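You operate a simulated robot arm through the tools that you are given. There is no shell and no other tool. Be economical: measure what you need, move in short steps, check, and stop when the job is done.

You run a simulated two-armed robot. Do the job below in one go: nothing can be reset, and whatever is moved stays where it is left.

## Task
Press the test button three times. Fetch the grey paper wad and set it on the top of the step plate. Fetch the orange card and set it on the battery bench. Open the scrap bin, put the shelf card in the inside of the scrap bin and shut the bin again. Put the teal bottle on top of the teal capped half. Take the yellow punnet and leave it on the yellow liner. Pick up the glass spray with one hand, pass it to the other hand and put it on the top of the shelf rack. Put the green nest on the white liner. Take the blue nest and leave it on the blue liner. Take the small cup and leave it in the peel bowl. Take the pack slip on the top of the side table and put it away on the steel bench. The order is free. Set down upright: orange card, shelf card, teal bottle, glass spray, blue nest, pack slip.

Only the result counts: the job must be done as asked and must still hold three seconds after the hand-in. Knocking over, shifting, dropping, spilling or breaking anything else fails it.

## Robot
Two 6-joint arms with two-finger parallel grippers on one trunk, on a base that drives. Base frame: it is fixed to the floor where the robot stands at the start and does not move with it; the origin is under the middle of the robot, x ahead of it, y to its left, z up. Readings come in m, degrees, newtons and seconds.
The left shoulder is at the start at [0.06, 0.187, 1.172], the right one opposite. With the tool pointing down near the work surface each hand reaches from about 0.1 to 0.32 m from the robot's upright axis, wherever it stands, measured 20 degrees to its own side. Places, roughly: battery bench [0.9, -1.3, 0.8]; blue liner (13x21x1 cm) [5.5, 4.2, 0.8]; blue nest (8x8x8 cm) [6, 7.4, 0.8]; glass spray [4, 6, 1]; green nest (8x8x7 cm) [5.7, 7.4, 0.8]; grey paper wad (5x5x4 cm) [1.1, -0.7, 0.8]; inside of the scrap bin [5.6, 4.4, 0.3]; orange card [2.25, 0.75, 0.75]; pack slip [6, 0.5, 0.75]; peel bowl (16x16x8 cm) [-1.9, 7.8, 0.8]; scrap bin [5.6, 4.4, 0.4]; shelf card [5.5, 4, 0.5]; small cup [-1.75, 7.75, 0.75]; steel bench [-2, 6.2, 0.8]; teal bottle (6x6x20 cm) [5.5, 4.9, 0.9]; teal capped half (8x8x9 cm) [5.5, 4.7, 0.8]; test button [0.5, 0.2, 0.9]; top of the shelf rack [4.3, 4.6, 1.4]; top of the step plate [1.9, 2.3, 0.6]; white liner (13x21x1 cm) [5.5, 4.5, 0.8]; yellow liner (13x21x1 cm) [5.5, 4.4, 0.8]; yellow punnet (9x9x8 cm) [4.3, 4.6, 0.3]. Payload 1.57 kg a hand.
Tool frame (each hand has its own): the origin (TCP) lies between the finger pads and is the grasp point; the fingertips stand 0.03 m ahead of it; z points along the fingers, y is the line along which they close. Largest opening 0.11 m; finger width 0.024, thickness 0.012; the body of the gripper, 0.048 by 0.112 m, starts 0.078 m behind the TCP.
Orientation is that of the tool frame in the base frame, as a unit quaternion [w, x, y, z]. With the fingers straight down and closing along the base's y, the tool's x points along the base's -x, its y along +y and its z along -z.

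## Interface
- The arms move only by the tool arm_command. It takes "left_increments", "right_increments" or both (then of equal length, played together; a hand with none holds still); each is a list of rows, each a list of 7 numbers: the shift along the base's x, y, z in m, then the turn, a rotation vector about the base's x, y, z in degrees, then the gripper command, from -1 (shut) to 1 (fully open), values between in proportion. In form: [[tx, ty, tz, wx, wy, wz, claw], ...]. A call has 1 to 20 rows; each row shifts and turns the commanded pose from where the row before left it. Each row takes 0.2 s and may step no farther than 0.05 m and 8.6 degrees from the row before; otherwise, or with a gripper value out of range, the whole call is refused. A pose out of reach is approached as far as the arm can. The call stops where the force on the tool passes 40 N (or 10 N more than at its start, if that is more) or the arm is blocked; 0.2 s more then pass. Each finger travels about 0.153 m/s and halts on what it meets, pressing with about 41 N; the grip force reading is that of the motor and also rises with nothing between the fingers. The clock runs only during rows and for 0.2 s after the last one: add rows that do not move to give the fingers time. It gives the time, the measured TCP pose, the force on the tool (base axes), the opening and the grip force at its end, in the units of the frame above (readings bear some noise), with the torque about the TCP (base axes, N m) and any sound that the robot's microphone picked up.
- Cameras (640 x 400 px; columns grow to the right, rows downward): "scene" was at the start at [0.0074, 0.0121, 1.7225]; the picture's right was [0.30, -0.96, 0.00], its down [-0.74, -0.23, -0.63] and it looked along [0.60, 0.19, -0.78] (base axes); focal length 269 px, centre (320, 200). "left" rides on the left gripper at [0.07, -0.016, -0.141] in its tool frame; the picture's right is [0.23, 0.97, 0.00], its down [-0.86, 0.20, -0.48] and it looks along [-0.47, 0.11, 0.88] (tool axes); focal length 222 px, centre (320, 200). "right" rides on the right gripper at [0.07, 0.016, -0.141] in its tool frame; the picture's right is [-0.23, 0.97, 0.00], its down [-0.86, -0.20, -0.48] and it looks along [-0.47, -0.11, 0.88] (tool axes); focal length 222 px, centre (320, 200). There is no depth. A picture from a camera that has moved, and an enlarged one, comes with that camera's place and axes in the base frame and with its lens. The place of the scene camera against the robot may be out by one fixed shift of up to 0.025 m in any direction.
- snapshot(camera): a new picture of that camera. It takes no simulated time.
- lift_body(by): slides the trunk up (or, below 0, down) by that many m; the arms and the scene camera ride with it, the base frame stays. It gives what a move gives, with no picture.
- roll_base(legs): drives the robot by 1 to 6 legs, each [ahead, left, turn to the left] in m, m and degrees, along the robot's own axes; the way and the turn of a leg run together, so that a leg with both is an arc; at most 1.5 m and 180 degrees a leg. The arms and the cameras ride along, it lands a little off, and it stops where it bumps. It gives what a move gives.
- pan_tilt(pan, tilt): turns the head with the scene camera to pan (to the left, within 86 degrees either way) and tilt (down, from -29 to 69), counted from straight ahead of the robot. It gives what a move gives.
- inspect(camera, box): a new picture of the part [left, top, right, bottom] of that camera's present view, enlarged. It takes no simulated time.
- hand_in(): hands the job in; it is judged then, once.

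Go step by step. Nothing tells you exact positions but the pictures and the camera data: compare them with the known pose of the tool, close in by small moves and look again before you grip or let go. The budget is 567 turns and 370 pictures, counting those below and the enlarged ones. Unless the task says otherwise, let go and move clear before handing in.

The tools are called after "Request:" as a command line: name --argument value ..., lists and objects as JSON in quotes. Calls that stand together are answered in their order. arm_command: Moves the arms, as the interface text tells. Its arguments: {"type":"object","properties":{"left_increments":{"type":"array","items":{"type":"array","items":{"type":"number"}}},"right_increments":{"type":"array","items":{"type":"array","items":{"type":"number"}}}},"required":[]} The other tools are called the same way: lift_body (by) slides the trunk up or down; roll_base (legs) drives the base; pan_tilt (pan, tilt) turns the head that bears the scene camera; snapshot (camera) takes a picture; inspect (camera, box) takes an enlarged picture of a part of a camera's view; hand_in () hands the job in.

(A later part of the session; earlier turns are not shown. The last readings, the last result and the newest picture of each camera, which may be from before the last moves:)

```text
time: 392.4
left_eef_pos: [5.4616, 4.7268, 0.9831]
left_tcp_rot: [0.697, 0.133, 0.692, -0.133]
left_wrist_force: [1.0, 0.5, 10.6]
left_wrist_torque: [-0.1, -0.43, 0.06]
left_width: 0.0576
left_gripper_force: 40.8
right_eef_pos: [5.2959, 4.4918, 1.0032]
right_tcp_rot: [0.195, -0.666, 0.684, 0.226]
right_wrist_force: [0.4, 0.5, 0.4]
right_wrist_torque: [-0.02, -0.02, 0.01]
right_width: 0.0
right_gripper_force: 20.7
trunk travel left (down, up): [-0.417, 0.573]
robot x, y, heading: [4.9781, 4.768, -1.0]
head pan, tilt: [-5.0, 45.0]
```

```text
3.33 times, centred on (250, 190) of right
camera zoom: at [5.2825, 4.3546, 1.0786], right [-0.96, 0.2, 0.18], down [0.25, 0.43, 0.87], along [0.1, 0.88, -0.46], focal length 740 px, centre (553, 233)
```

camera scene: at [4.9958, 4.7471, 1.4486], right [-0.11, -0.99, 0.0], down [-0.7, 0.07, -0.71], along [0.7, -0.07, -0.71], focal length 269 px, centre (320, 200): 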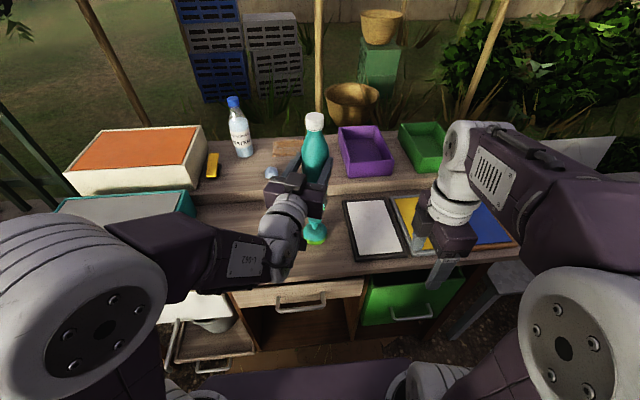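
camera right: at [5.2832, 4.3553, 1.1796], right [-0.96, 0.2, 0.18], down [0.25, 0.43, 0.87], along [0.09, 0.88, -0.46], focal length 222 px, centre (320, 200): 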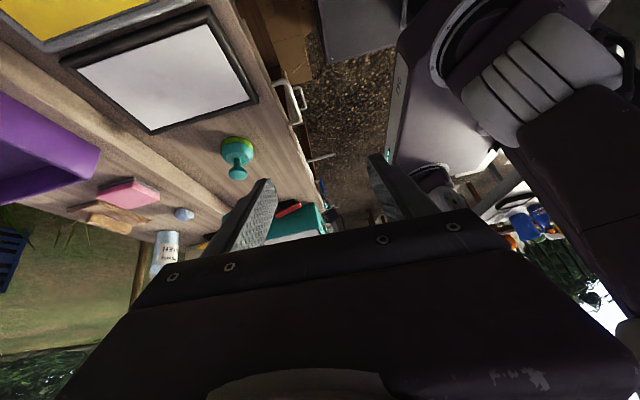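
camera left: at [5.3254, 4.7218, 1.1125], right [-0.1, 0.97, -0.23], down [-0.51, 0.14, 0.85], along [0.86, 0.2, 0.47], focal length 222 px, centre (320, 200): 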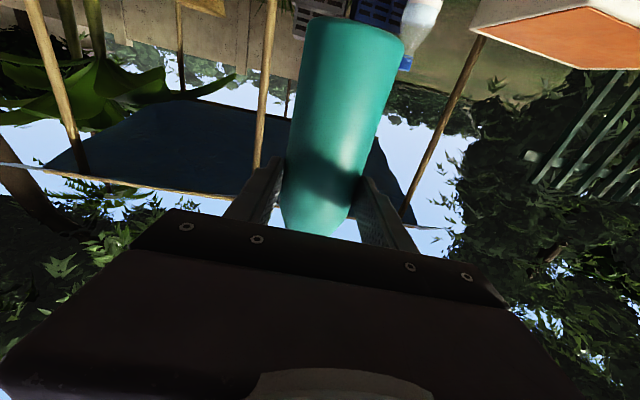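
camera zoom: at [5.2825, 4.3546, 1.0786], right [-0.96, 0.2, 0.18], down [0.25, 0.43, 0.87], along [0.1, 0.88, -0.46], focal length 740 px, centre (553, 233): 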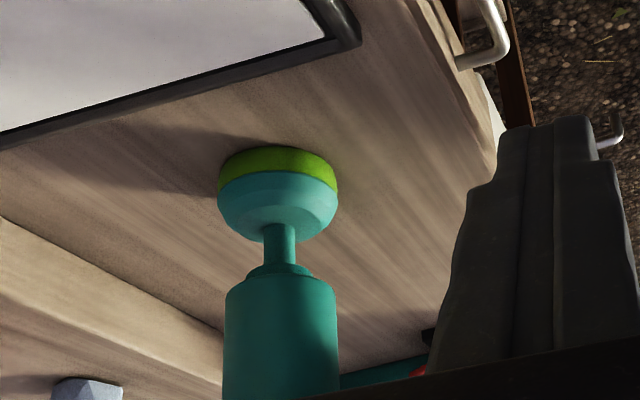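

Contact felt with the bottle centred. Relieve the preload slightly, then open slowly.

Request:
lift_body --by 0.002

Request:
arm_command --left_increments '[[0, 0, 0, 0, 0, 0, 0.06], [0, 0, 0, 0, 0, 0, 0.1], [0, 0, 0, 0, 0, 0, 0.2], [0, 0, 0, 0, 0, 0, 0.4]]'

Request:
inspect --camera "right" --box '[200, 130, 300, 250]'

```text
time: 392.9
left_eef_pos: [5.461, 4.7261, 0.9847]
left_tcp_rot: [0.695, 0.132, 0.694, -0.132]
left_wrist_force: [2.1, 0.1, 8.8]
left_wrist_torque: [-0.11, -0.41, 0.04]
left_width: 0.0574
left_gripper_force: 41.1
right_eef_pos: [5.2966, 4.4916, 1.0042]
right_tcp_rot: [0.195, -0.666, 0.683, 0.227]
right_wrist_force: [-1.0, -0.2, 0.5]
right_wrist_torque: [0.0, 0.01, 0.0]
right_width: 0.0
right_gripper_force: 21.6
trunk travel left (down, up): [-0.419, 0.571]
robot x, y, heading: [4.9797, 4.7656, -1.1]
head pan, tilt: [-5.0, 45.0]
```

```text
time: 393.9
left_eef_pos: [5.462, 4.7271, 0.982]
left_tcp_rot: [0.694, 0.132, 0.695, -0.133]
left_wrist_force: [0.2, -0.8, -0.3]
left_wrist_torque: [0.01, -0.02, 0.01]
left_width: 0.0769
left_gripper_force: 0.0
right_eef_pos: [5.2972, 4.4917, 1.0035]
right_tcp_rot: [0.194, -0.666, 0.684, 0.226]
right_wrist_force: [0.1, 0.3, -1.2]
right_wrist_torque: [0.02, -0.03, 0.02]
right_width: 0.0
right_gripper_force: 20.8
trunk travel left (down, up): [-0.419, 0.571]
robot x, y, heading: [4.9832, 4.7619, -1.5]
head pan, tilt: [-5.0, 45.0]
```

```text
3.33 times, centred on (250, 190) of right
camera zoom: at [5.2834, 4.3545, 1.0801], right [-0.96, 0.2, 0.18], down [0.25, 0.43, 0.87], along [0.09, 0.88, -0.46], focal length 740 px, centre (553, 233)
```

zoom: 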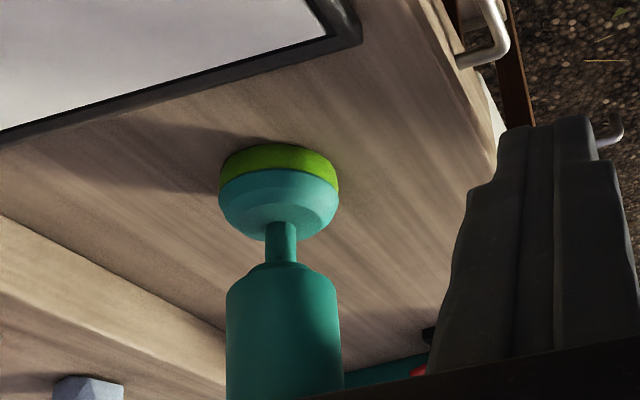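

It stands. Open fully and recheck.

Request:
arm_command --left_increments '[[0, 0, 0, 0, 0, 0, 0.7], [0, 0, 0, 0, 0, 0, 1], [0, 0, 0, 0, 0, 0, 1], [0, 0, 0, 0, 0, 0, 1]]'

Request:
inspect --camera "right" --box '[200, 130, 300, 250]'

Request:
inspect --camera "left" --box '[220, 0, 440, 240]'

```text
time: 394.9
left_eef_pos: [5.4627, 4.7273, 0.9823]
left_tcp_rot: [0.695, 0.133, 0.694, -0.133]
left_wrist_force: [-0.2, -0.2, 0.8]
left_wrist_torque: [0.01, -0.03, 0.0]
left_width: 0.1098
left_gripper_force: 0.0
right_eef_pos: [5.2972, 4.4929, 1.0048]
right_tcp_rot: [0.195, -0.666, 0.684, 0.226]
right_wrist_force: [-0.2, -0.8, 0.9]
right_wrist_torque: [0.01, 0.0, 0.03]
right_width: 0.0002
right_gripper_force: 21.2
trunk travel left (down, up): [-0.419, 0.571]
robot x, y, heading: [4.9791, 4.764, -1.1]
head pan, tilt: [-5.0, 45.0]
```

```text
3.33 times, centred on (250, 190) of right
camera zoom: at [5.2834, 4.3545, 1.0801], right [-0.96, 0.2, 0.18], down [0.25, 0.43, 0.87], along [0.09, 0.88, -0.46], focal length 740 px, centre (553, 233)
```

zoom: 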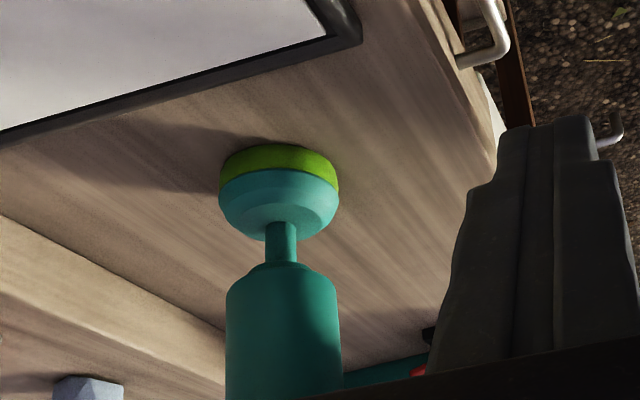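

```text
1.67 times, centred on (330, 120) of left
camera zoom: at [5.3246, 4.7631, 0.9121], right [0.36, 0.91, -0.23], down [-0.37, 0.36, 0.86], along [0.86, -0.22, 0.47], focal length 370 px, centre (303, 333)
```

zoom: 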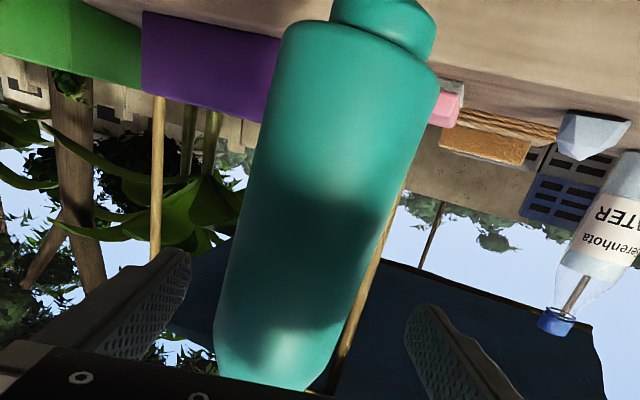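

The bottle stands freely and steady. Withdraw by driving the base back along the hand's axis.

Request:
roll_base --legs '[[-0.16, 0.064, 0]]'

Request:
snapshot --camera "scene"

```text
time: 396.4
left_eef_pos: [5.2964, 4.7935, 0.983]
left_tcp_rot: [0.695, 0.134, 0.694, -0.134]
left_wrist_force: [-0.9, 0.0, 0.2]
left_wrist_torque: [-0.04, 0.01, 0.01]
left_width: 0.1098
left_gripper_force: 0.0
right_eef_pos: [5.1318, 4.5585, 1.0055]
right_tcp_rot: [0.196, -0.665, 0.684, 0.227]
right_wrist_force: [-0.4, 0.1, 0.9]
right_wrist_torque: [-0.04, 0.0, -0.01]
right_width: 0.0
right_gripper_force: 21.6
trunk travel left (down, up): [-0.419, 0.571]
robot x, y, heading: [4.8164, 4.8288, -0.9]
head pan, tilt: [-5.0, 45.0]
```

```text
179 pictures are left
camera scene: at [4.8309, 4.8138, 1.3496], right [-0.11, -0.99, 0.0], down [-0.7, 0.07, -0.71], along [0.7, -0.08, -0.71], focal length 269 px, centre (320, 200)
```

scene: 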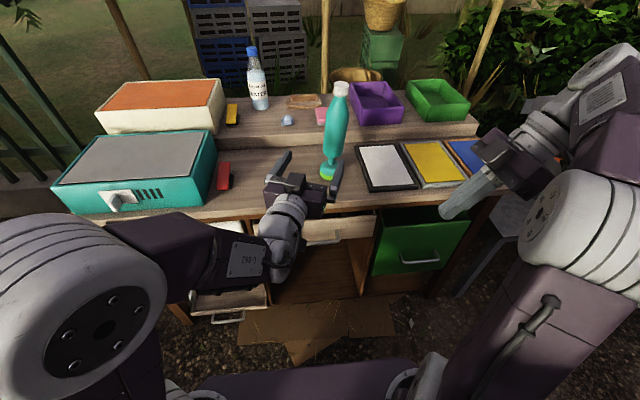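

The bottle looks leaning in this frame; zoom immediately.

Request:
inspect --camera "scene" --box '[270, 70, 390, 220]'

Request:
snapshot --camera "left"

```text
2.67 times, centred on (330, 145) of scene
camera zoom: at [4.8309, 4.8138, 1.3496], right [-0.11, -0.99, 0.0], down [-0.7, 0.07, -0.71], along [0.7, -0.08, -0.71], focal length 717 px, centre (293, 347)
```

zoom: 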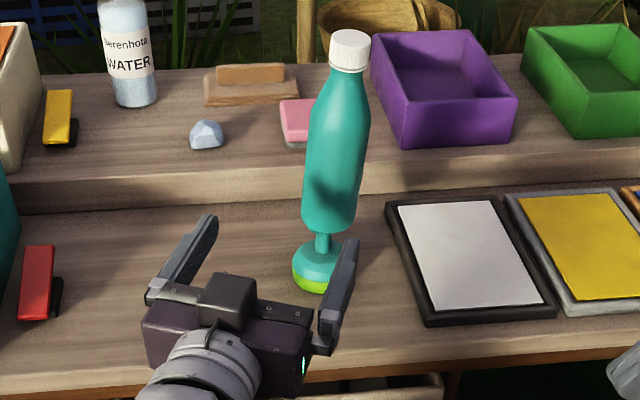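

```text
177 pictures are left
camera left: at [5.16, 4.8293, 0.9124], right [0.36, 0.9, -0.23], down [-0.37, 0.36, 0.85], along [0.86, -0.22, 0.47], focal length 222 px, centre (320, 200)
```

left: 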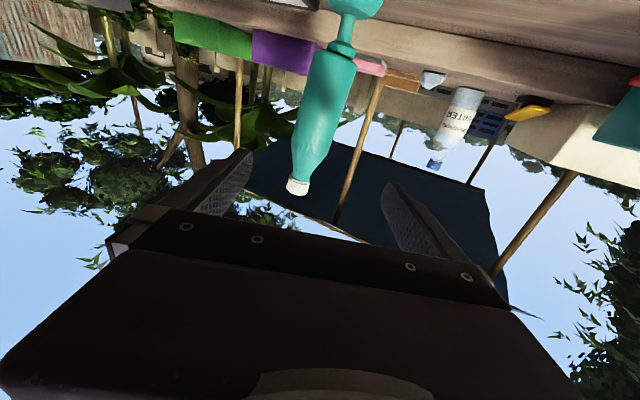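

Request:
snapshot --camera "right"

```text
176 pictures are left
camera right: at [5.1185, 4.4208, 1.0805], right [-0.96, 0.2, 0.18], down [0.25, 0.43, 0.87], along [0.1, 0.88, -0.46], focal length 222 px, centre (320, 200)
```

right: 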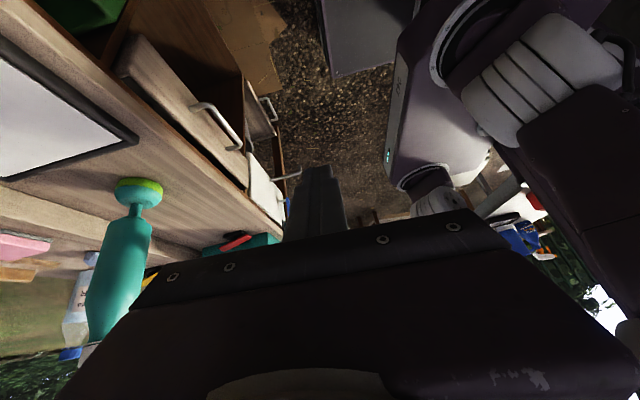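

Request:
pan_tilt --pan -8 --tilt 45

Request:
inspect --camera "scene" --box '[270, 60, 410, 220]'

```text
time: 397.0
left_eef_pos: [5.2987, 4.792, 0.9831]
left_tcp_rot: [0.694, 0.134, 0.694, -0.133]
left_wrist_force: [0.0, -0.1, 0.3]
left_wrist_torque: [-0.01, 0.02, 0.01]
left_width: 0.1101
left_gripper_force: 0.0
right_eef_pos: [5.1329, 4.558, 1.005]
right_tcp_rot: [0.195, -0.666, 0.683, 0.227]
right_wrist_force: [-0.4, 0.8, 0.0]
right_wrist_torque: [0.02, -0.04, -0.01]
right_width: 0.0
right_gripper_force: 21.3
trunk travel left (down, up): [-0.419, 0.571]
robot x, y, heading: [4.8176, 4.8332, -0.8]
head pan, tilt: [-8.0, 45.0]
```

```text
2.50 times, centred on (340, 140) of scene
camera zoom: at [4.8317, 4.8091, 1.3496], right [-0.16, -0.99, 0.0], down [-0.7, 0.11, -0.71], along [0.7, -0.11, -0.71], focal length 672 px, centre (270, 350)
```

zoom: 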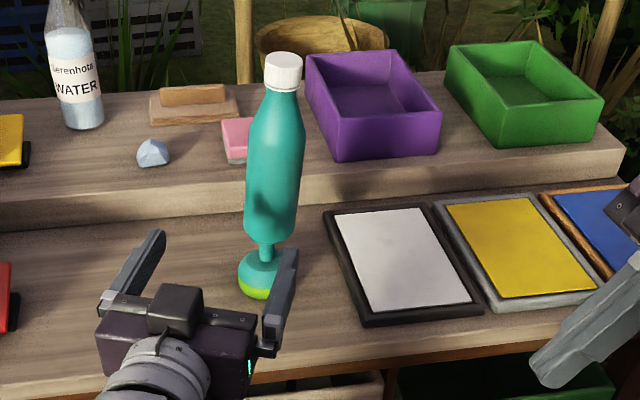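

The bottle has stayed put (a slight steady lean, unchanged over time). I'll leave it, back away, raise the trunk and restore both hands to pointing down.

Request:
roll_base --legs '[[-0.1, 0, 0]]'

Request:
lift_body --by 0.35

Request:
arm_command --left_increments '[[0, 0, 0, 3.0, 7.6, 0, 0], [0, 0, 0, 3.0, 7.6, 0, 0], [0, 0, 0, 3.0, 7.6, 0, 0], [0, 0, 0, 3.0, 7.6, 0, 0], [0, 0, 0, 3.0, 7.6, 0, 0], [0, 0, 0, 3.0, 7.6, 0, 0], [0, 0, 0, 3.0, 7.6, 0, 0], [0, 0, 0, 3.0, 7.6, 0, 0], [0, 0, 0, 3.0, 7.6, 0, 0], [0, 0, 0, 3.0, 7.6, 0, 0], [0, 0, 0, 3.0, 7.6, 0, 0]]' --right_increments '[[0, 0, 0, -6, 0, 0, 0], [0, 0, 0, -6, 0, 0, 0], [0, 0, 0, -6, 0, 0, 0], [0, 0, 0, -6, 0, 0, 0], [0, 0, 0, -6, 0, 0, 0], [0, 0, 0, -5, 0, 0, 0], [0, 0, 0, 0, 0, -8, 0], [0, 0, 0, 0, 0, -8, 0], [0, 0, 0, 0, 0, -8, 0], [0, 0, 0, 0, 0, -8, 0], [0, 0, 0, 0, 0, -8, 0]]'

Request:
snapshot --camera "scene"

```text
time: 398.2
left_eef_pos: [5.1979, 4.7929, 0.9819]
left_tcp_rot: [0.695, 0.134, 0.694, -0.133]
left_wrist_force: [-0.2, 0.2, 0.1]
left_wrist_torque: [0.01, 0.02, 0.02]
left_width: 0.1101
left_gripper_force: 0.2
right_eef_pos: [5.0329, 4.5589, 1.0056]
right_tcp_rot: [0.196, -0.665, 0.684, 0.226]
right_wrist_force: [-0.5, 0.1, 0.4]
right_wrist_torque: [0.04, -0.03, 0.0]
right_width: 0.0
right_gripper_force: 21.6
trunk travel left (down, up): [-0.419, 0.571]
robot x, y, heading: [4.7192, 4.8326, -1.2]
head pan, tilt: [-8.0, 45.0]
```

```text
time: 401.6
left_eef_pos: [5.1988, 4.7941, 1.3317]
left_tcp_rot: [0.695, 0.133, 0.694, -0.133]
left_wrist_force: [-0.1, -0.5, -0.3]
left_wrist_torque: [0.01, 0.0, 0.02]
left_width: 0.11
left_gripper_force: 0.0
right_eef_pos: [5.0345, 4.5587, 1.3552]
right_tcp_rot: [0.195, -0.666, 0.684, 0.226]
right_wrist_force: [-0.2, 0.2, -0.5]
right_wrist_torque: [-0.01, 0.01, 0.03]
right_width: 0.0
right_gripper_force: 21.1
trunk travel left (down, up): [-0.769, 0.221]
robot x, y, heading: [4.7184, 4.828, -0.8]
head pan, tilt: [-8.0, 45.0]
```

```text
time: 404.0
left_eef_pos: [5.1812, 4.8106, 1.3161]
left_tcp_rot: [0.032, 0.187, 0.982, 0.005]
left_wrist_force: [0.1, 0.3, -0.2]
left_wrist_torque: [0.0, -0.03, -0.03]
left_width: 0.0552
left_gripper_force: 0.0
left hand out of reach, approached as far as the arm can: row 4, 11
right_eef_pos: [5.0336, 4.5595, 1.3538]
right_tcp_rot: [-0.01, -0.404, 0.915, 0.015]
right_wrist_force: [-0.1, -0.8, 0.1]
right_wrist_torque: [-0.02, 0.01, 0.01]
right_width: 0.0553
right_gripper_force: 0.2
trunk travel left (down, up): [-0.769, 0.221]
robot x, y, heading: [4.7158, 4.8332, -1.0]
head pan, tilt: [-8.0, 45.0]
```

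```text
174 pictures are left
camera scene: at [4.7334, 4.8111, 1.6996], right [-0.16, -0.99, 0.0], down [-0.7, 0.11, -0.71], along [0.7, -0.11, -0.71], focal length 269 px, centre (320, 200)
```

scene: 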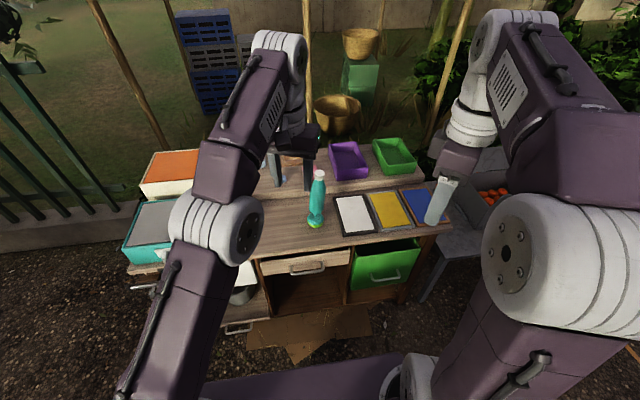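

Bottle still stands. Next the yellow punnet in the rack: move south out of the corridor and turn to look at the rack.

Request:
roll_base --legs '[[0.1, 0, 0], [0, -1.15, 0], [0, 0, 100]]'

Request:
pan_tilt --pan 0 --tilt 35

Request:
snapshot --camera "scene"

```text
time: 414.8
left_eef_pos: [4.7365, 4.1555, 1.3162]
left_tcp_rot: [0.018, -0.619, 0.785, 0.029]
left_wrist_force: [-0.2, 0.3, 0.5]
left_wrist_torque: [0.0, 0.02, -0.03]
left_width: 0.0552
left_gripper_force: 0.0
right_eef_pos: [5.005, 4.0452, 1.3538]
right_tcp_rot: [0.017, 0.956, -0.294, -0.003]
right_wrist_force: [-1.1, -0.4, -0.7]
right_wrist_torque: [0.01, 0.0, 0.0]
right_width: 0.0548
right_gripper_force: 0.1
trunk travel left (down, up): [-0.769, 0.221]
robot x, y, heading: [4.7751, 3.6917, 97.0]
head pan, tilt: [-8.0, 45.0]
```

```text
time: 415.5
left_eef_pos: [4.7379, 4.1547, 1.3163]
left_tcp_rot: [0.019, -0.619, 0.785, 0.028]
left_wrist_force: [0.5, -1.1, 0.4]
left_wrist_torque: [0.0, 0.02, -0.05]
left_width: 0.0547
left_gripper_force: 0.0
right_eef_pos: [5.0048, 4.0439, 1.3539]
right_tcp_rot: [0.017, 0.956, -0.293, -0.003]
right_wrist_force: [0.1, -0.5, 0.8]
right_wrist_torque: [-0.03, 0.03, -0.02]
right_width: 0.0551
right_gripper_force: 0.1
trunk travel left (down, up): [-0.769, 0.221]
robot x, y, heading: [4.774, 3.691, 96.7]
head pan, tilt: [0.0, 35.0]
```

```text
173 pictures are left
camera scene: at [4.7696, 3.7104, 1.7144], right [0.99, 0.12, 0.0], down [0.07, -0.57, -0.82], along [-0.1, 0.81, -0.57], focal length 269 px, centre (320, 200)
```

scene: 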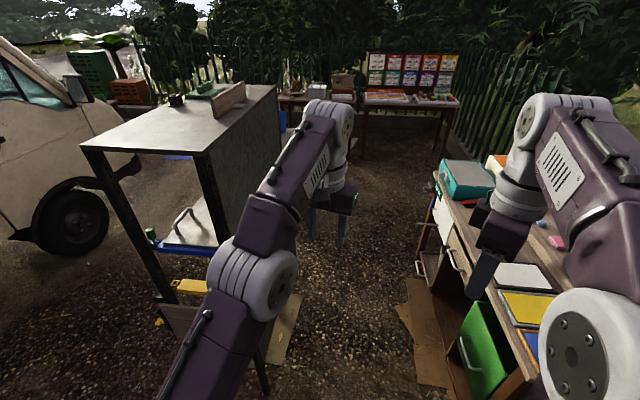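

The rack has a closed back on this side; its open side faces west. I'll go around to the west side.

Request:
roll_base --legs '[[0, 1.45, -7], [0.9, 0, 0], [0, 0, -88]]'

Request:
snapshot --camera "scene"

```text
time: 430.7
left_eef_pos: [3.815, 4.5143, 1.3156]
left_tcp_rot: [0.034, 0.153, 0.988, 0.006]
left_wrist_force: [0.1, -0.9, -0.1]
left_wrist_torque: [0.01, 0.01, 0.0]
left_width: 0.0549
left_gripper_force: 0.0
right_eef_pos: [3.6847, 4.255, 1.3555]
right_tcp_rot: [-0.01, -0.435, 0.9, 0.015]
right_wrist_force: [0.7, -0.8, 0.5]
right_wrist_torque: [-0.01, 0.0, -0.02]
right_width: 0.0551
right_gripper_force: 0.2
trunk travel left (down, up): [-0.769, 0.221]
robot x, y, heading: [3.351, 4.5096, 2.8]
head pan, tilt: [0.0, 35.0]
```

```text
172 pictures are left
camera scene: at [3.3739, 4.4972, 1.7144], right [0.05, -1.0, 0.0], down [-0.57, -0.03, -0.82], along [0.82, 0.04, -0.57], focal length 269 px, centre (320, 200)
```

scene: 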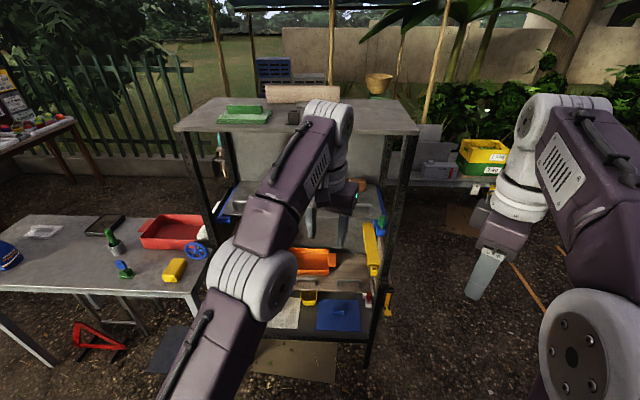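

The yellow punnet is on the bottom shelf. Zoom in.

Request:
inspect --camera "scene" --box '[240, 240, 400, 380]'

Request:
inspect --camera "scene" --box '[0, 190, 240, 340]'

```text
2.86 times, centred on (320, 310) of scene
camera zoom: at [3.3739, 4.4972, 1.7144], right [0.05, -1.0, 0.0], down [-0.57, -0.03, -0.82], along [0.82, 0.04, -0.57], focal length 768 px, centre (320, -114)
```

zoom: 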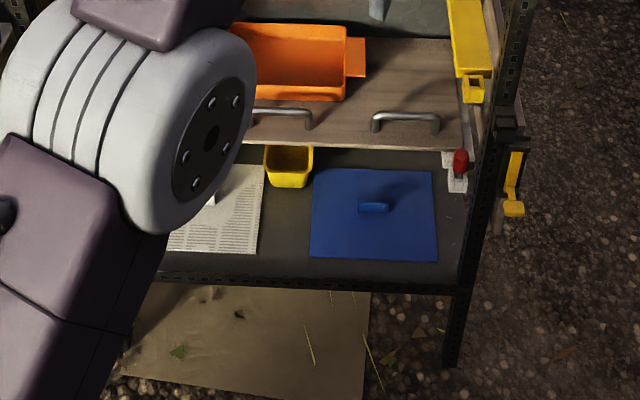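

```text
2.67 times, centred on (120, 265) of scene
camera zoom: at [3.3739, 4.4972, 1.7144], right [0.05, -1.0, 0.0], down [-0.57, -0.03, -0.82], along [0.82, 0.04, -0.57], focal length 717 px, centre (853, 27)
```

zoom: 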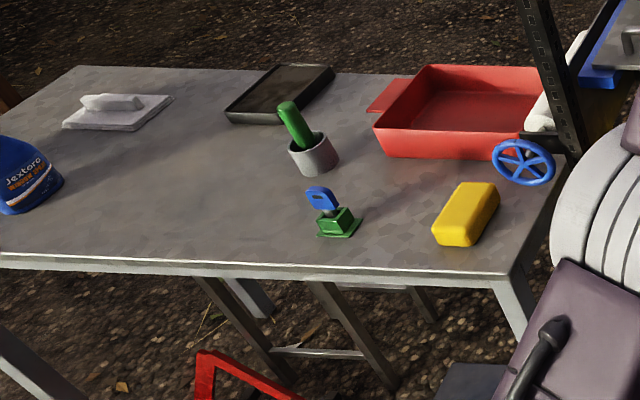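

The punnet is at about (4.33, 4.60) on the bottom shelf (z≈0.35), 18 cm deep. I'll take it with the left hand pitched forward, gripping its sides. First align the base and pitch the hand while high.

Request:
roll_base --legs '[[-0.05, -0.1, -2.8]]'

Request:
arm_command --left_increments '[[0, 0.02, 0, 0, 0, 6, 1], [0, 0.02, 0, 0, 0, 6, 1], [0, 0.02, 0, 0, 0, 5.6, 1], [0.02, 0.01, 0, 0, -7.5, 0, 1], [0.02, 0.01, 0, 0, -7.5, 0, 1], [0.02, 0, 0, 0, -7.5, 0, 1], [0.02, 0, 0, 0, -7.5, 0, 1], [0.02, 0, 0, 0, -7.5, 0, 1], [0.02, 0, 0, 0, -7.5, 0, 1], [0.02, 0, 0, 0, -7.5, 0, 1], [0.02, 0, 0, 0, -7.5, 0, 1], [0.02, 0, 0, 0, -6, 0, 1]]'

Request:
lift_body --by -0.4

Request:
lift_body --by -0.33

Request:
snapshot --camera "scene"

Request:
snapshot --camera "left"

```text
time: 431.9
left_eef_pos: [3.769, 4.3921, 1.3156]
left_tcp_rot: [0.034, 0.177, 0.984, 0.004]
left_wrist_force: [0.2, 0.6, -0.4]
left_wrist_torque: [0.0, 0.01, 0.02]
left_width: 0.0549
left_gripper_force: 0.1
right_eef_pos: [3.6271, 4.1403, 1.3549]
right_tcp_rot: [-0.011, -0.415, 0.91, 0.014]
right_wrist_force: [-0.9, -0.1, -0.2]
right_wrist_torque: [-0.02, 0.03, -0.01]
right_width: 0.0551
right_gripper_force: 0.0
trunk travel left (down, up): [-0.769, 0.221]
robot x, y, heading: [3.3026, 4.4043, -0.1]
head pan, tilt: [0.0, 35.0]
```

```text
time: 434.5
left_eef_pos: [3.9496, 4.4688, 1.3161]
left_tcp_rot: [0.571, 0.015, 0.821, 0.019]
left_wrist_force: [0.2, -0.1, 0.8]
left_wrist_torque: [-0.02, 0.0, -0.04]
left_width: 0.1098
left_gripper_force: 0.0
right_eef_pos: [3.6277, 4.1385, 1.3545]
right_tcp_rot: [-0.01, -0.415, 0.91, 0.014]
right_wrist_force: [0.5, -0.1, 0.4]
right_wrist_torque: [-0.01, 0.03, -0.02]
right_width: 0.0549
right_gripper_force: 0.1
trunk travel left (down, up): [-0.769, 0.221]
robot x, y, heading: [3.3072, 4.4034, 0.1]
head pan, tilt: [0.0, 35.0]
```

```text
time: 438.3
left_eef_pos: [3.9488, 4.4708, 0.9172]
left_tcp_rot: [0.571, 0.015, 0.82, 0.02]
left_wrist_force: [-0.4, -0.6, 0.6]
left_wrist_torque: [0.0, 0.0, -0.01]
left_width: 0.1098
left_gripper_force: 0.1
right_eef_pos: [3.6265, 4.1381, 0.9548]
right_tcp_rot: [-0.009, -0.414, 0.91, 0.014]
right_wrist_force: [-0.6, -0.8, -0.1]
right_wrist_torque: [-0.02, -0.01, 0.01]
right_width: 0.0551
right_gripper_force: 0.0
trunk travel left (down, up): [-0.369, 0.621]
robot x, y, heading: [3.3009, 4.4015, 0.1]
head pan, tilt: [0.0, 35.0]
```

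```text
time: 441.5
left_eef_pos: [3.9501, 4.4704, 0.5865]
left_tcp_rot: [0.572, 0.014, 0.82, 0.021]
left_wrist_force: [-0.1, -0.7, -0.4]
left_wrist_torque: [-0.03, -0.01, 0.03]
left_width: 0.1101
left_gripper_force: 0.0
right_eef_pos: [3.6266, 4.1381, 0.6252]
right_tcp_rot: [-0.01, -0.415, 0.91, 0.015]
right_wrist_force: [-0.5, 0.0, 0.2]
right_wrist_torque: [-0.01, 0.0, 0.0]
right_width: 0.0548
right_gripper_force: 0.3
trunk travel left (down, up): [-0.039, 0.951]
robot x, y, heading: [3.303, 4.4088, 0.0]
head pan, tilt: [0.0, 35.0]
```

```text
169 pictures are left
camera scene: at [3.327, 4.3944, 0.9844], right [0.0, -1.0, 0.0], down [-0.57, 0.0, -0.82], along [0.82, 0.0, -0.57], focal length 269 px, centre (320, 200)
```

scene: 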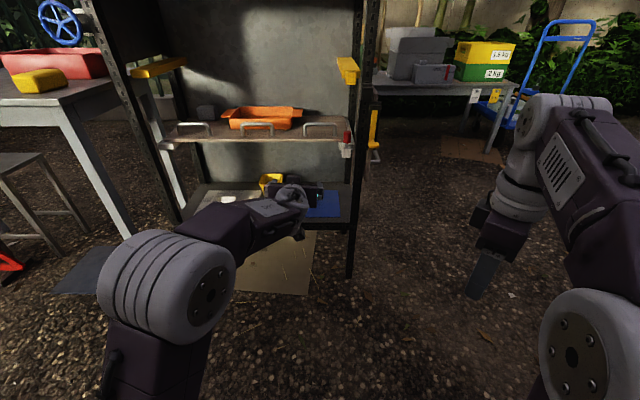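

```text
168 pictures are left
camera left: at [3.7925, 4.4539, 0.5696], right [-0.08, 0.98, -0.16], down [-0.15, 0.15, 0.98], along [0.99, 0.1, 0.14], focal length 222 px, centre (320, 200)
```

left: 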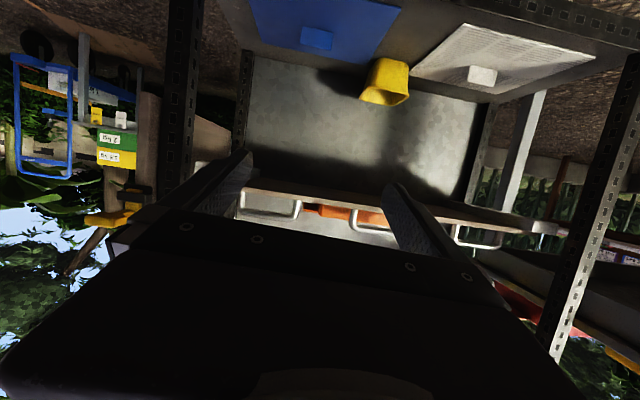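

Pitch works well (20° below horizontal). The punnet is at about (4.36, 4.622, 0.35). Test reaching out and down in front of the rack.

Request:
arm_command --left_increments '[[0.025, 0.026, -0.023, 0, 0, 0, 1], [0.025, 0.026, -0.023, 0, 0, 0, 1], [0.025, 0.026, -0.023, 0, 0, 0, 1], [0.025, 0.026, -0.023, 0, 0, 0, 1], [0.025, 0.026, -0.023, 0, 0, 0, 1], [0.01, 0.022, -0.023, 0, 0, 0, 1], [0, 0, 0, 0, 0, 0, 1]]'

Request:
snapshot --camera "left"

Request:
snapshot --camera "scene"

```text
time: 443.1
left_eef_pos: [4.082, 4.5878, 0.4511]
left_tcp_rot: [0.568, 0.011, 0.822, 0.027]
left_wrist_force: [-0.4, 1.4, -0.3]
left_wrist_torque: [0.03, -0.02, -0.01]
left_width: 0.1099
left_gripper_force: 0.1
left hand out of reach, approached as far as the arm can: row 5, 6
right_eef_pos: [3.6259, 4.138, 0.6243]
right_tcp_rot: [-0.01, -0.414, 0.91, 0.014]
right_wrist_force: [-0.1, 1.0, -0.5]
right_wrist_torque: [0.02, 0.0, 0.01]
right_width: 0.0553
right_gripper_force: 0.1
trunk travel left (down, up): [-0.039, 0.951]
robot x, y, heading: [3.3024, 4.4043, 0.3]
head pan, tilt: [0.0, 35.0]
```

```text
167 pictures are left
camera left: at [3.9255, 4.5694, 0.4342], right [-0.09, 0.98, -0.16], down [-0.15, 0.14, 0.98], along [0.98, 0.11, 0.13], focal length 222 px, centre (320, 200)
```

left: 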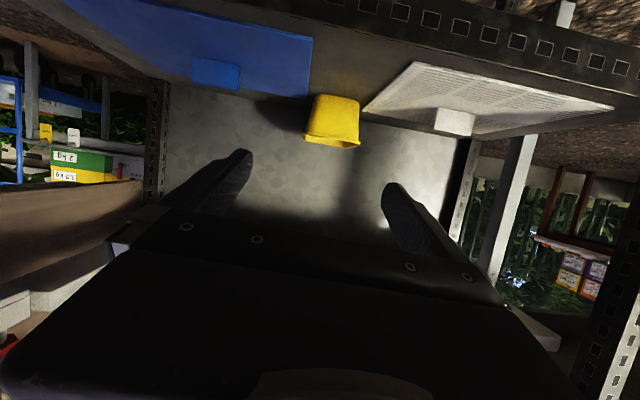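

```text
166 pictures are left
camera scene: at [3.3271, 4.3944, 0.9844], right [0.0, -1.0, 0.0], down [-0.57, 0.0, -0.82], along [0.82, 0.0, -0.57], focal length 269 px, centre (320, 200)
```

scene: 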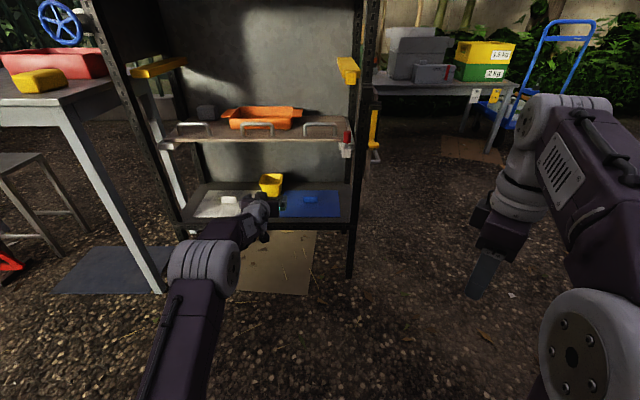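

Triangulated punnet centre: about (4.32, 4.614, 0.35), rim at 0.39. Align to y 4.614, z≈0.385.

Request:
arm_command --left_increments '[[-0.02, 0.008, -0.02, 0, 0, 0, 1], [-0.02, 0.008, -0.02, 0, 0, 0, 1], [-0.01, 0.008, -0.02, 0, 0, 0, 1], [0, 0, 0, 0, 0, 0, 1]]'

Request:
inspect --camera "left" --box '[180, 60, 480, 240]'

```text
time: 444.1
left_eef_pos: [4.0496, 4.5651, 0.4067]
left_tcp_rot: [0.569, 0.008, 0.822, 0.03]
left_wrist_force: [-0.9, 0.0, 0.1]
left_wrist_torque: [-0.01, 0.02, -0.01]
left_width: 0.1101
left_gripper_force: 0.1
left hand out of reach, approached as far as the arm can: row 1, 2, 3
right_eef_pos: [3.6261, 4.1381, 0.6247]
right_tcp_rot: [-0.009, -0.415, 0.91, 0.015]
right_wrist_force: [-0.4, 0.2, 0.0]
right_wrist_torque: [-0.03, 0.0, 0.0]
right_width: 0.0552
right_gripper_force: 0.2
trunk travel left (down, up): [-0.039, 0.951]
robot x, y, heading: [3.3023, 4.4041, 0.1]
head pan, tilt: [0.0, 35.0]
```

```text
2.13 times, centred on (330, 150) of left
camera zoom: at [3.8934, 4.5461, 0.3892], right [-0.1, 0.98, -0.16], down [-0.15, 0.14, 0.98], along [0.98, 0.12, 0.13], focal length 474 px, centre (299, 307)
```

zoom: 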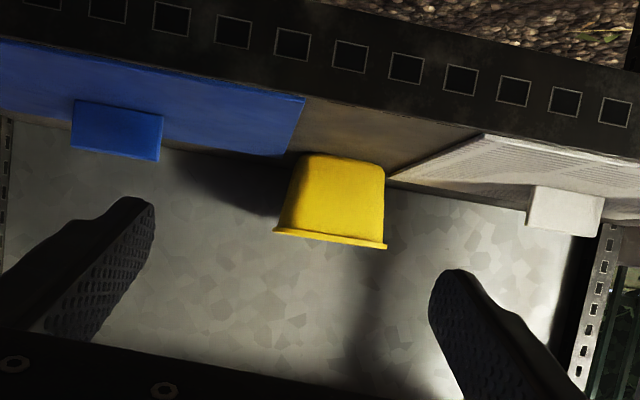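

The rim flange is ~9.9 cm wide, so fit is tight but fine. Pitch 10° steeper, lower to z≈0.365, and align y by the base.

Request:
arm_command --left_increments '[[-0.005, 0, -0.02, 0, 5, 0, 1], [-0.005, 0, -0.02, 0, 5, 0, 1], [0, 0, 0, 0, 0, 0, 1]]'

Request:
roll_base --legs '[[0.08, 0.047, 0]]'

Request:
inspect --camera "left" --box '[180, 60, 480, 240]'

```text
time: 444.9
left_eef_pos: [4.0394, 4.5644, 0.3645]
left_tcp_rot: [0.497, 0.017, 0.867, 0.019]
left_wrist_force: [0.2, -0.2, -1.2]
left_wrist_torque: [-0.04, -0.01, 0.0]
left_width: 0.11
left_gripper_force: 0.1
right_eef_pos: [3.6261, 4.1384, 0.6255]
right_tcp_rot: [-0.009, -0.415, 0.91, 0.015]
right_wrist_force: [0.4, 0.1, 0.5]
right_wrist_torque: [0.02, 0.01, -0.03]
right_width: 0.055
right_gripper_force: 0.1
trunk travel left (down, up): [-0.039, 0.951]
robot x, y, heading: [3.3042, 4.4091, 0.2]
head pan, tilt: [0.0, 35.0]
```

```text
time: 446.1
left_eef_pos: [4.1217, 4.6126, 0.3667]
left_tcp_rot: [0.498, 0.016, 0.867, 0.019]
left_wrist_force: [0.1, -0.1, 0.9]
left_wrist_torque: [0.01, -0.01, -0.02]
left_width: 0.11
left_gripper_force: 0.1
right_eef_pos: [3.7066, 4.1857, 0.6251]
right_tcp_rot: [-0.009, -0.415, 0.91, 0.015]
right_wrist_force: [-0.4, -0.5, 0.0]
right_wrist_torque: [-0.01, -0.01, 0.01]
right_width: 0.055
right_gripper_force: 0.1
trunk travel left (down, up): [-0.039, 0.951]
robot x, y, heading: [3.3836, 4.453, 0.1]
head pan, tilt: [0.0, 35.0]
```

```text
2.13 times, centred on (330, 150) of left
camera zoom: at [3.9643, 4.5958, 0.3752], right [-0.11, 0.98, -0.15], down [0.02, 0.15, 0.99], along [0.99, 0.1, -0.04], focal length 474 px, centre (299, 307)
```

zoom: 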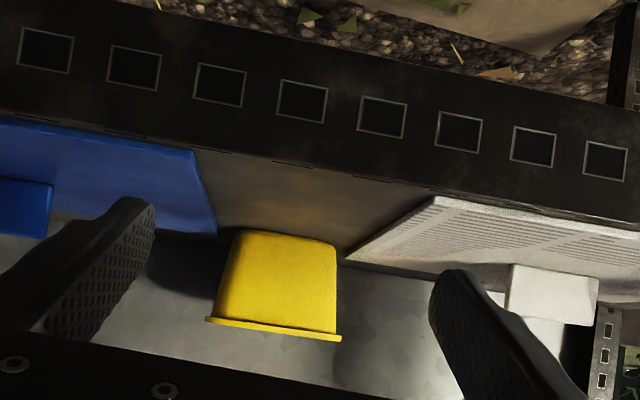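

Well aligned in y. Drive ahead 0.12 and check.

Request:
roll_base --legs '[[0.12, 0.002, 0]]'

Request:
snapshot --camera "left"

```text
time: 447.3
left_eef_pos: [4.2397, 4.615, 0.3649]
left_tcp_rot: [0.498, 0.016, 0.867, 0.019]
left_wrist_force: [-0.2, 0.1, -0.3]
left_wrist_torque: [-0.02, -0.02, 0.0]
left_width: 0.11
left_gripper_force: 0.0
right_eef_pos: [3.827, 4.1879, 0.6256]
right_tcp_rot: [-0.01, -0.415, 0.91, 0.015]
right_wrist_force: [0.1, -0.3, -1.4]
right_wrist_torque: [-0.01, -0.04, 0.01]
right_width: 0.055
right_gripper_force: 0.1
trunk travel left (down, up): [-0.039, 0.951]
robot x, y, heading: [3.5031, 4.4553, 0.1]
head pan, tilt: [0.0, 35.0]
```

```text
163 pictures are left
camera left: at [4.0828, 4.5988, 0.3752], right [-0.11, 0.98, -0.15], down [0.02, 0.15, 0.99], along [0.99, 0.1, -0.04], focal length 222 px, centre (320, 200)
```

left: 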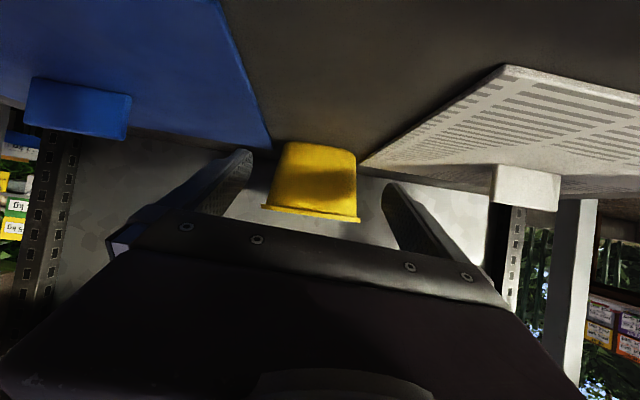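

Request:
roll_base --legs '[[0.07, -0.001, 0]]'

Request:
snapshot --camera "left"

```text
time: 448.3
left_eef_pos: [4.3093, 4.6136, 0.366]
left_tcp_rot: [0.499, 0.016, 0.867, 0.019]
left_wrist_force: [0.3, 0.1, 0.2]
left_wrist_torque: [0.0, 0.0, -0.02]
left_width: 0.1101
left_gripper_force: 0.2
right_eef_pos: [3.8936, 4.1868, 0.625]
right_tcp_rot: [-0.01, -0.415, 0.91, 0.015]
right_wrist_force: [-0.4, -0.4, 0.3]
right_wrist_torque: [0.02, 0.01, -0.02]
right_width: 0.0552
right_gripper_force: 0.0
trunk travel left (down, up): [-0.039, 0.951]
robot x, y, heading: [3.5709, 4.4519, 0.2]
head pan, tilt: [0.0, 35.0]
```

```text
162 pictures are left
camera left: at [4.1508, 4.5973, 0.3752], right [-0.11, 0.98, -0.15], down [0.02, 0.15, 0.99], along [0.99, 0.1, -0.04], focal length 222 px, centre (320, 200)
```

left: 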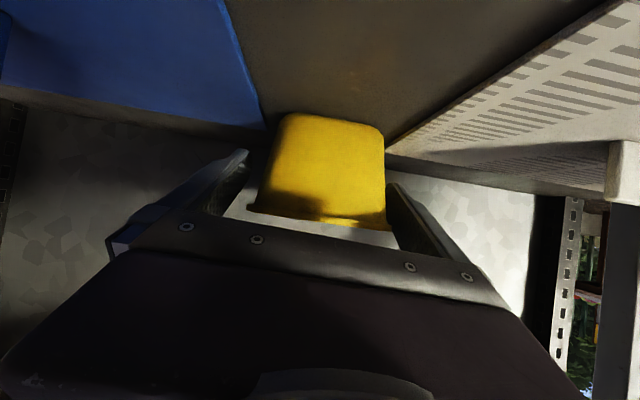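

The punnet is between the fingers. Close and lift slightly.

Request:
arm_command --left_increments '[[0, 0, 0, 0, 0, 0, 0.7], [0, 0, 0, 0, 0, 0, 0.4], [0, 0, 0, 0, 0, 0, 0.2], [0, 0, 0, 0, 0, 0, 0.2]]'

Request:
lift_body --by 0.03

Request:
snapshot --camera "left"

```text
time: 449.3
left_eef_pos: [4.3097, 4.6129, 0.3646]
left_tcp_rot: [0.497, 0.016, 0.867, 0.02]
left_wrist_force: [0.4, -0.7, 0.5]
left_wrist_torque: [0.03, -0.03, 0.0]
left_width: 0.0885
left_gripper_force: 40.8
right_eef_pos: [3.894, 4.1875, 0.6242]
right_tcp_rot: [-0.009, -0.415, 0.91, 0.015]
right_wrist_force: [0.2, -0.5, -0.2]
right_wrist_torque: [0.0, -0.02, 0.0]
right_width: 0.0552
right_gripper_force: 0.0
trunk travel left (down, up): [-0.039, 0.951]
robot x, y, heading: [3.572, 4.4506, 0.2]
head pan, tilt: [0.0, 35.0]
```

```text
time: 450.0
left_eef_pos: [4.3088, 4.6137, 0.3945]
left_tcp_rot: [0.498, 0.016, 0.867, 0.02]
left_wrist_force: [0.5, -0.4, -0.5]
left_wrist_torque: [-0.03, -0.01, -0.01]
left_width: 0.0889
left_gripper_force: 40.7
right_eef_pos: [3.8937, 4.1869, 0.6551]
right_tcp_rot: [-0.011, -0.415, 0.91, 0.015]
right_wrist_force: [-0.4, 0.1, 0.7]
right_wrist_torque: [0.01, 0.04, 0.0]
right_width: 0.0551
right_gripper_force: 0.0
trunk travel left (down, up): [-0.069, 0.921]
robot x, y, heading: [3.5713, 4.4536, 0.1]
head pan, tilt: [0.0, 35.0]
```

```text
161 pictures are left
camera left: at [4.1509, 4.5973, 0.405], right [-0.11, 0.98, -0.15], down [0.02, 0.15, 0.99], along [0.99, 0.1, -0.04], focal length 222 px, centre (320, 200)
```

left: 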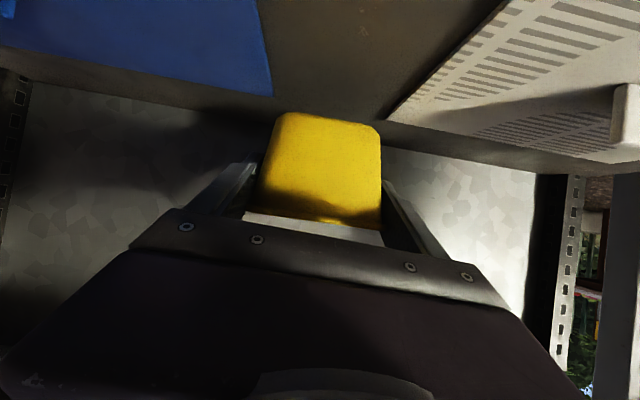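

Punnet is held level. Back out of the rack, then raise for travel.

Request:
roll_base --legs '[[-0.4, 0, 0]]'

Request:
lift_body --by 0.4

Request:
lift_body --by 0.38

Request:
roll_base --legs '[[0, -0.9, 0], [1.45, 0, 0]]'

Request:
snapshot --camera "scene"

```text
time: 452.5
left_eef_pos: [3.9144, 4.6104, 0.3961]
left_tcp_rot: [0.497, 0.018, 0.867, 0.019]
left_wrist_force: [0.2, 0.1, -0.3]
left_wrist_torque: [-0.02, -0.01, 0.0]
left_width: 0.0886
left_gripper_force: 40.7
right_eef_pos: [3.4977, 4.185, 0.6548]
right_tcp_rot: [-0.009, -0.411, 0.911, 0.015]
right_wrist_force: [0.4, 0.2, 0.1]
right_wrist_torque: [0.03, 0.01, -0.05]
right_width: 0.055
right_gripper_force: 0.0
trunk travel left (down, up): [-0.069, 0.921]
robot x, y, heading: [3.1787, 4.4504, -0.3]
head pan, tilt: [0.0, 35.0]
```

```text
time: 456.3
left_eef_pos: [3.9149, 4.6097, 0.7955]
left_tcp_rot: [0.498, 0.018, 0.867, 0.018]
left_wrist_force: [0.0, -0.1, -0.4]
left_wrist_torque: [-0.03, 0.0, -0.01]
left_width: 0.0887
left_gripper_force: 41.0
right_eef_pos: [3.4982, 4.1855, 1.0547]
right_tcp_rot: [-0.01, -0.412, 0.911, 0.015]
right_wrist_force: [-0.8, -0.2, -0.7]
right_wrist_torque: [-0.02, 0.02, -0.03]
right_width: 0.0548
right_gripper_force: 0.1
trunk travel left (down, up): [-0.469, 0.521]
robot x, y, heading: [3.1789, 4.4496, -0.2]
head pan, tilt: [0.0, 35.0]
```

```text
time: 460.0
left_eef_pos: [3.9142, 4.6105, 1.1758]
left_tcp_rot: [0.498, 0.018, 0.867, 0.018]
left_wrist_force: [0.1, -0.3, -1.1]
left_wrist_torque: [0.0, 0.03, 0.0]
left_width: 0.0885
left_gripper_force: 40.6
right_eef_pos: [3.499, 4.1868, 1.435]
right_tcp_rot: [-0.009, -0.412, 0.911, 0.016]
right_wrist_force: [0.2, 0.8, -0.1]
right_wrist_torque: [0.02, -0.01, 0.01]
right_width: 0.0551
right_gripper_force: 0.1
trunk travel left (down, up): [-0.849, 0.141]
robot x, y, heading: [3.1769, 4.4535, -0.1]
head pan, tilt: [0.0, 35.0]
```

```text
time: 471.5
left_eef_pos: [5.3288, 3.6882, 1.1749]
left_tcp_rot: [0.498, 0.017, 0.867, 0.019]
left_wrist_force: [-0.1, 0.5, -0.8]
left_wrist_torque: [-0.05, 0.03, -0.04]
left_width: 0.0885
left_gripper_force: 40.5
right_eef_pos: [4.9132, 3.263, 1.4347]
right_tcp_rot: [-0.01, -0.414, 0.91, 0.015]
right_wrist_force: [0.1, -0.9, -0.5]
right_wrist_torque: [0.0, -0.03, 0.0]
right_width: 0.0551
right_gripper_force: 0.2
trunk travel left (down, up): [-0.849, 0.141]
robot x, y, heading: [4.5923, 3.5293, -0.4]
head pan, tilt: [0.0, 35.0]
```

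```text
160 pictures are left
camera scene: at [4.6154, 3.5193, 1.7944], right [0.0, -1.0, 0.0], down [-0.57, 0.0, -0.82], along [0.82, 0.0, -0.57], focal length 269 px, centre (320, 200)
```

scene: 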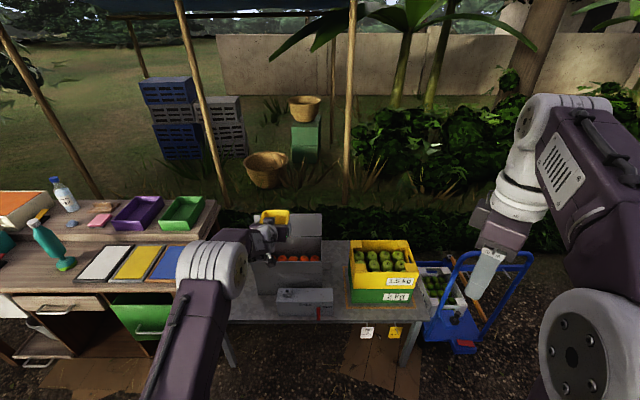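

Drive to the desk so that the punnet comes over the yellow liner.

Request:
roll_base --legs '[[0.13, 0, 0.4], [0, 0.69, 0]]'

Request:
pan_tilt --pan 5 --tilt 50

Request:
snapshot --camera "scene"

Request:
snapshot --camera "right"

```text
time: 476.1
left_eef_pos: [5.4585, 4.3703, 1.1755]
left_tcp_rot: [0.498, 0.018, 0.867, 0.019]
left_wrist_force: [-0.4, 1.0, 0.1]
left_wrist_torque: [-0.03, 0.01, 0.0]
left_width: 0.0885
left_gripper_force: 40.9
right_eef_pos: [5.042, 3.9436, 1.4351]
right_tcp_rot: [-0.009, -0.414, 0.91, 0.015]
right_wrist_force: [0.7, 0.3, -0.1]
right_wrist_torque: [-0.01, -0.02, -0.02]
right_width: 0.0552
right_gripper_force: 0.0
trunk travel left (down, up): [-0.849, 0.141]
robot x, y, heading: [4.7207, 4.2115, -0.2]
head pan, tilt: [0.0, 35.0]
```

```text
time: 476.9
left_eef_pos: [5.4574, 4.3718, 1.1745]
left_tcp_rot: [0.498, 0.018, 0.867, 0.018]
left_wrist_force: [0.1, -1.3, -0.4]
left_wrist_torque: [0.02, 0.04, 0.01]
left_width: 0.0885
left_gripper_force: 40.9
right_eef_pos: [5.0417, 3.9465, 1.4345]
right_tcp_rot: [-0.01, -0.414, 0.91, 0.015]
right_wrist_force: [-0.1, 0.2, 0.0]
right_wrist_torque: [-0.01, -0.01, 0.02]
right_width: 0.055
right_gripper_force: 0.1
trunk travel left (down, up): [-0.849, 0.141]
robot x, y, heading: [4.7213, 4.2147, -0.2]
head pan, tilt: [5.0, 50.0]
```

```text
159 pictures are left
camera scene: at [4.7326, 4.2101, 1.7727], right [0.09, -1.0, 0.0], down [-0.76, -0.07, -0.64], along [0.64, 0.05, -0.77], focal length 269 px, centre (320, 200)
```

scene: 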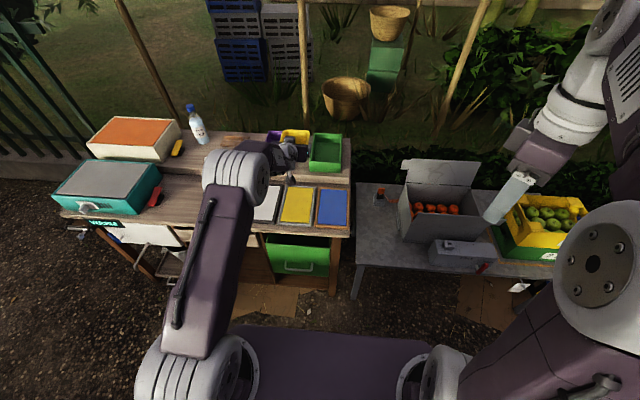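

```text
158 pictures are left
camera right: at [4.9887, 3.9019, 1.575], right [-0.58, 0.81, 0.03], down [0.73, 0.5, 0.47], along [0.36, 0.3, -0.88], focal length 222 px, centre (320, 200)
```

right: 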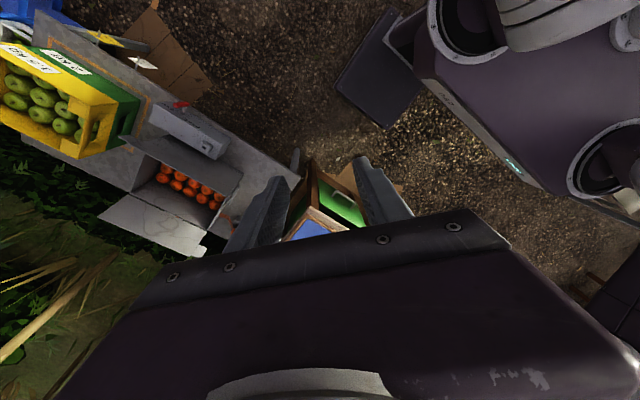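

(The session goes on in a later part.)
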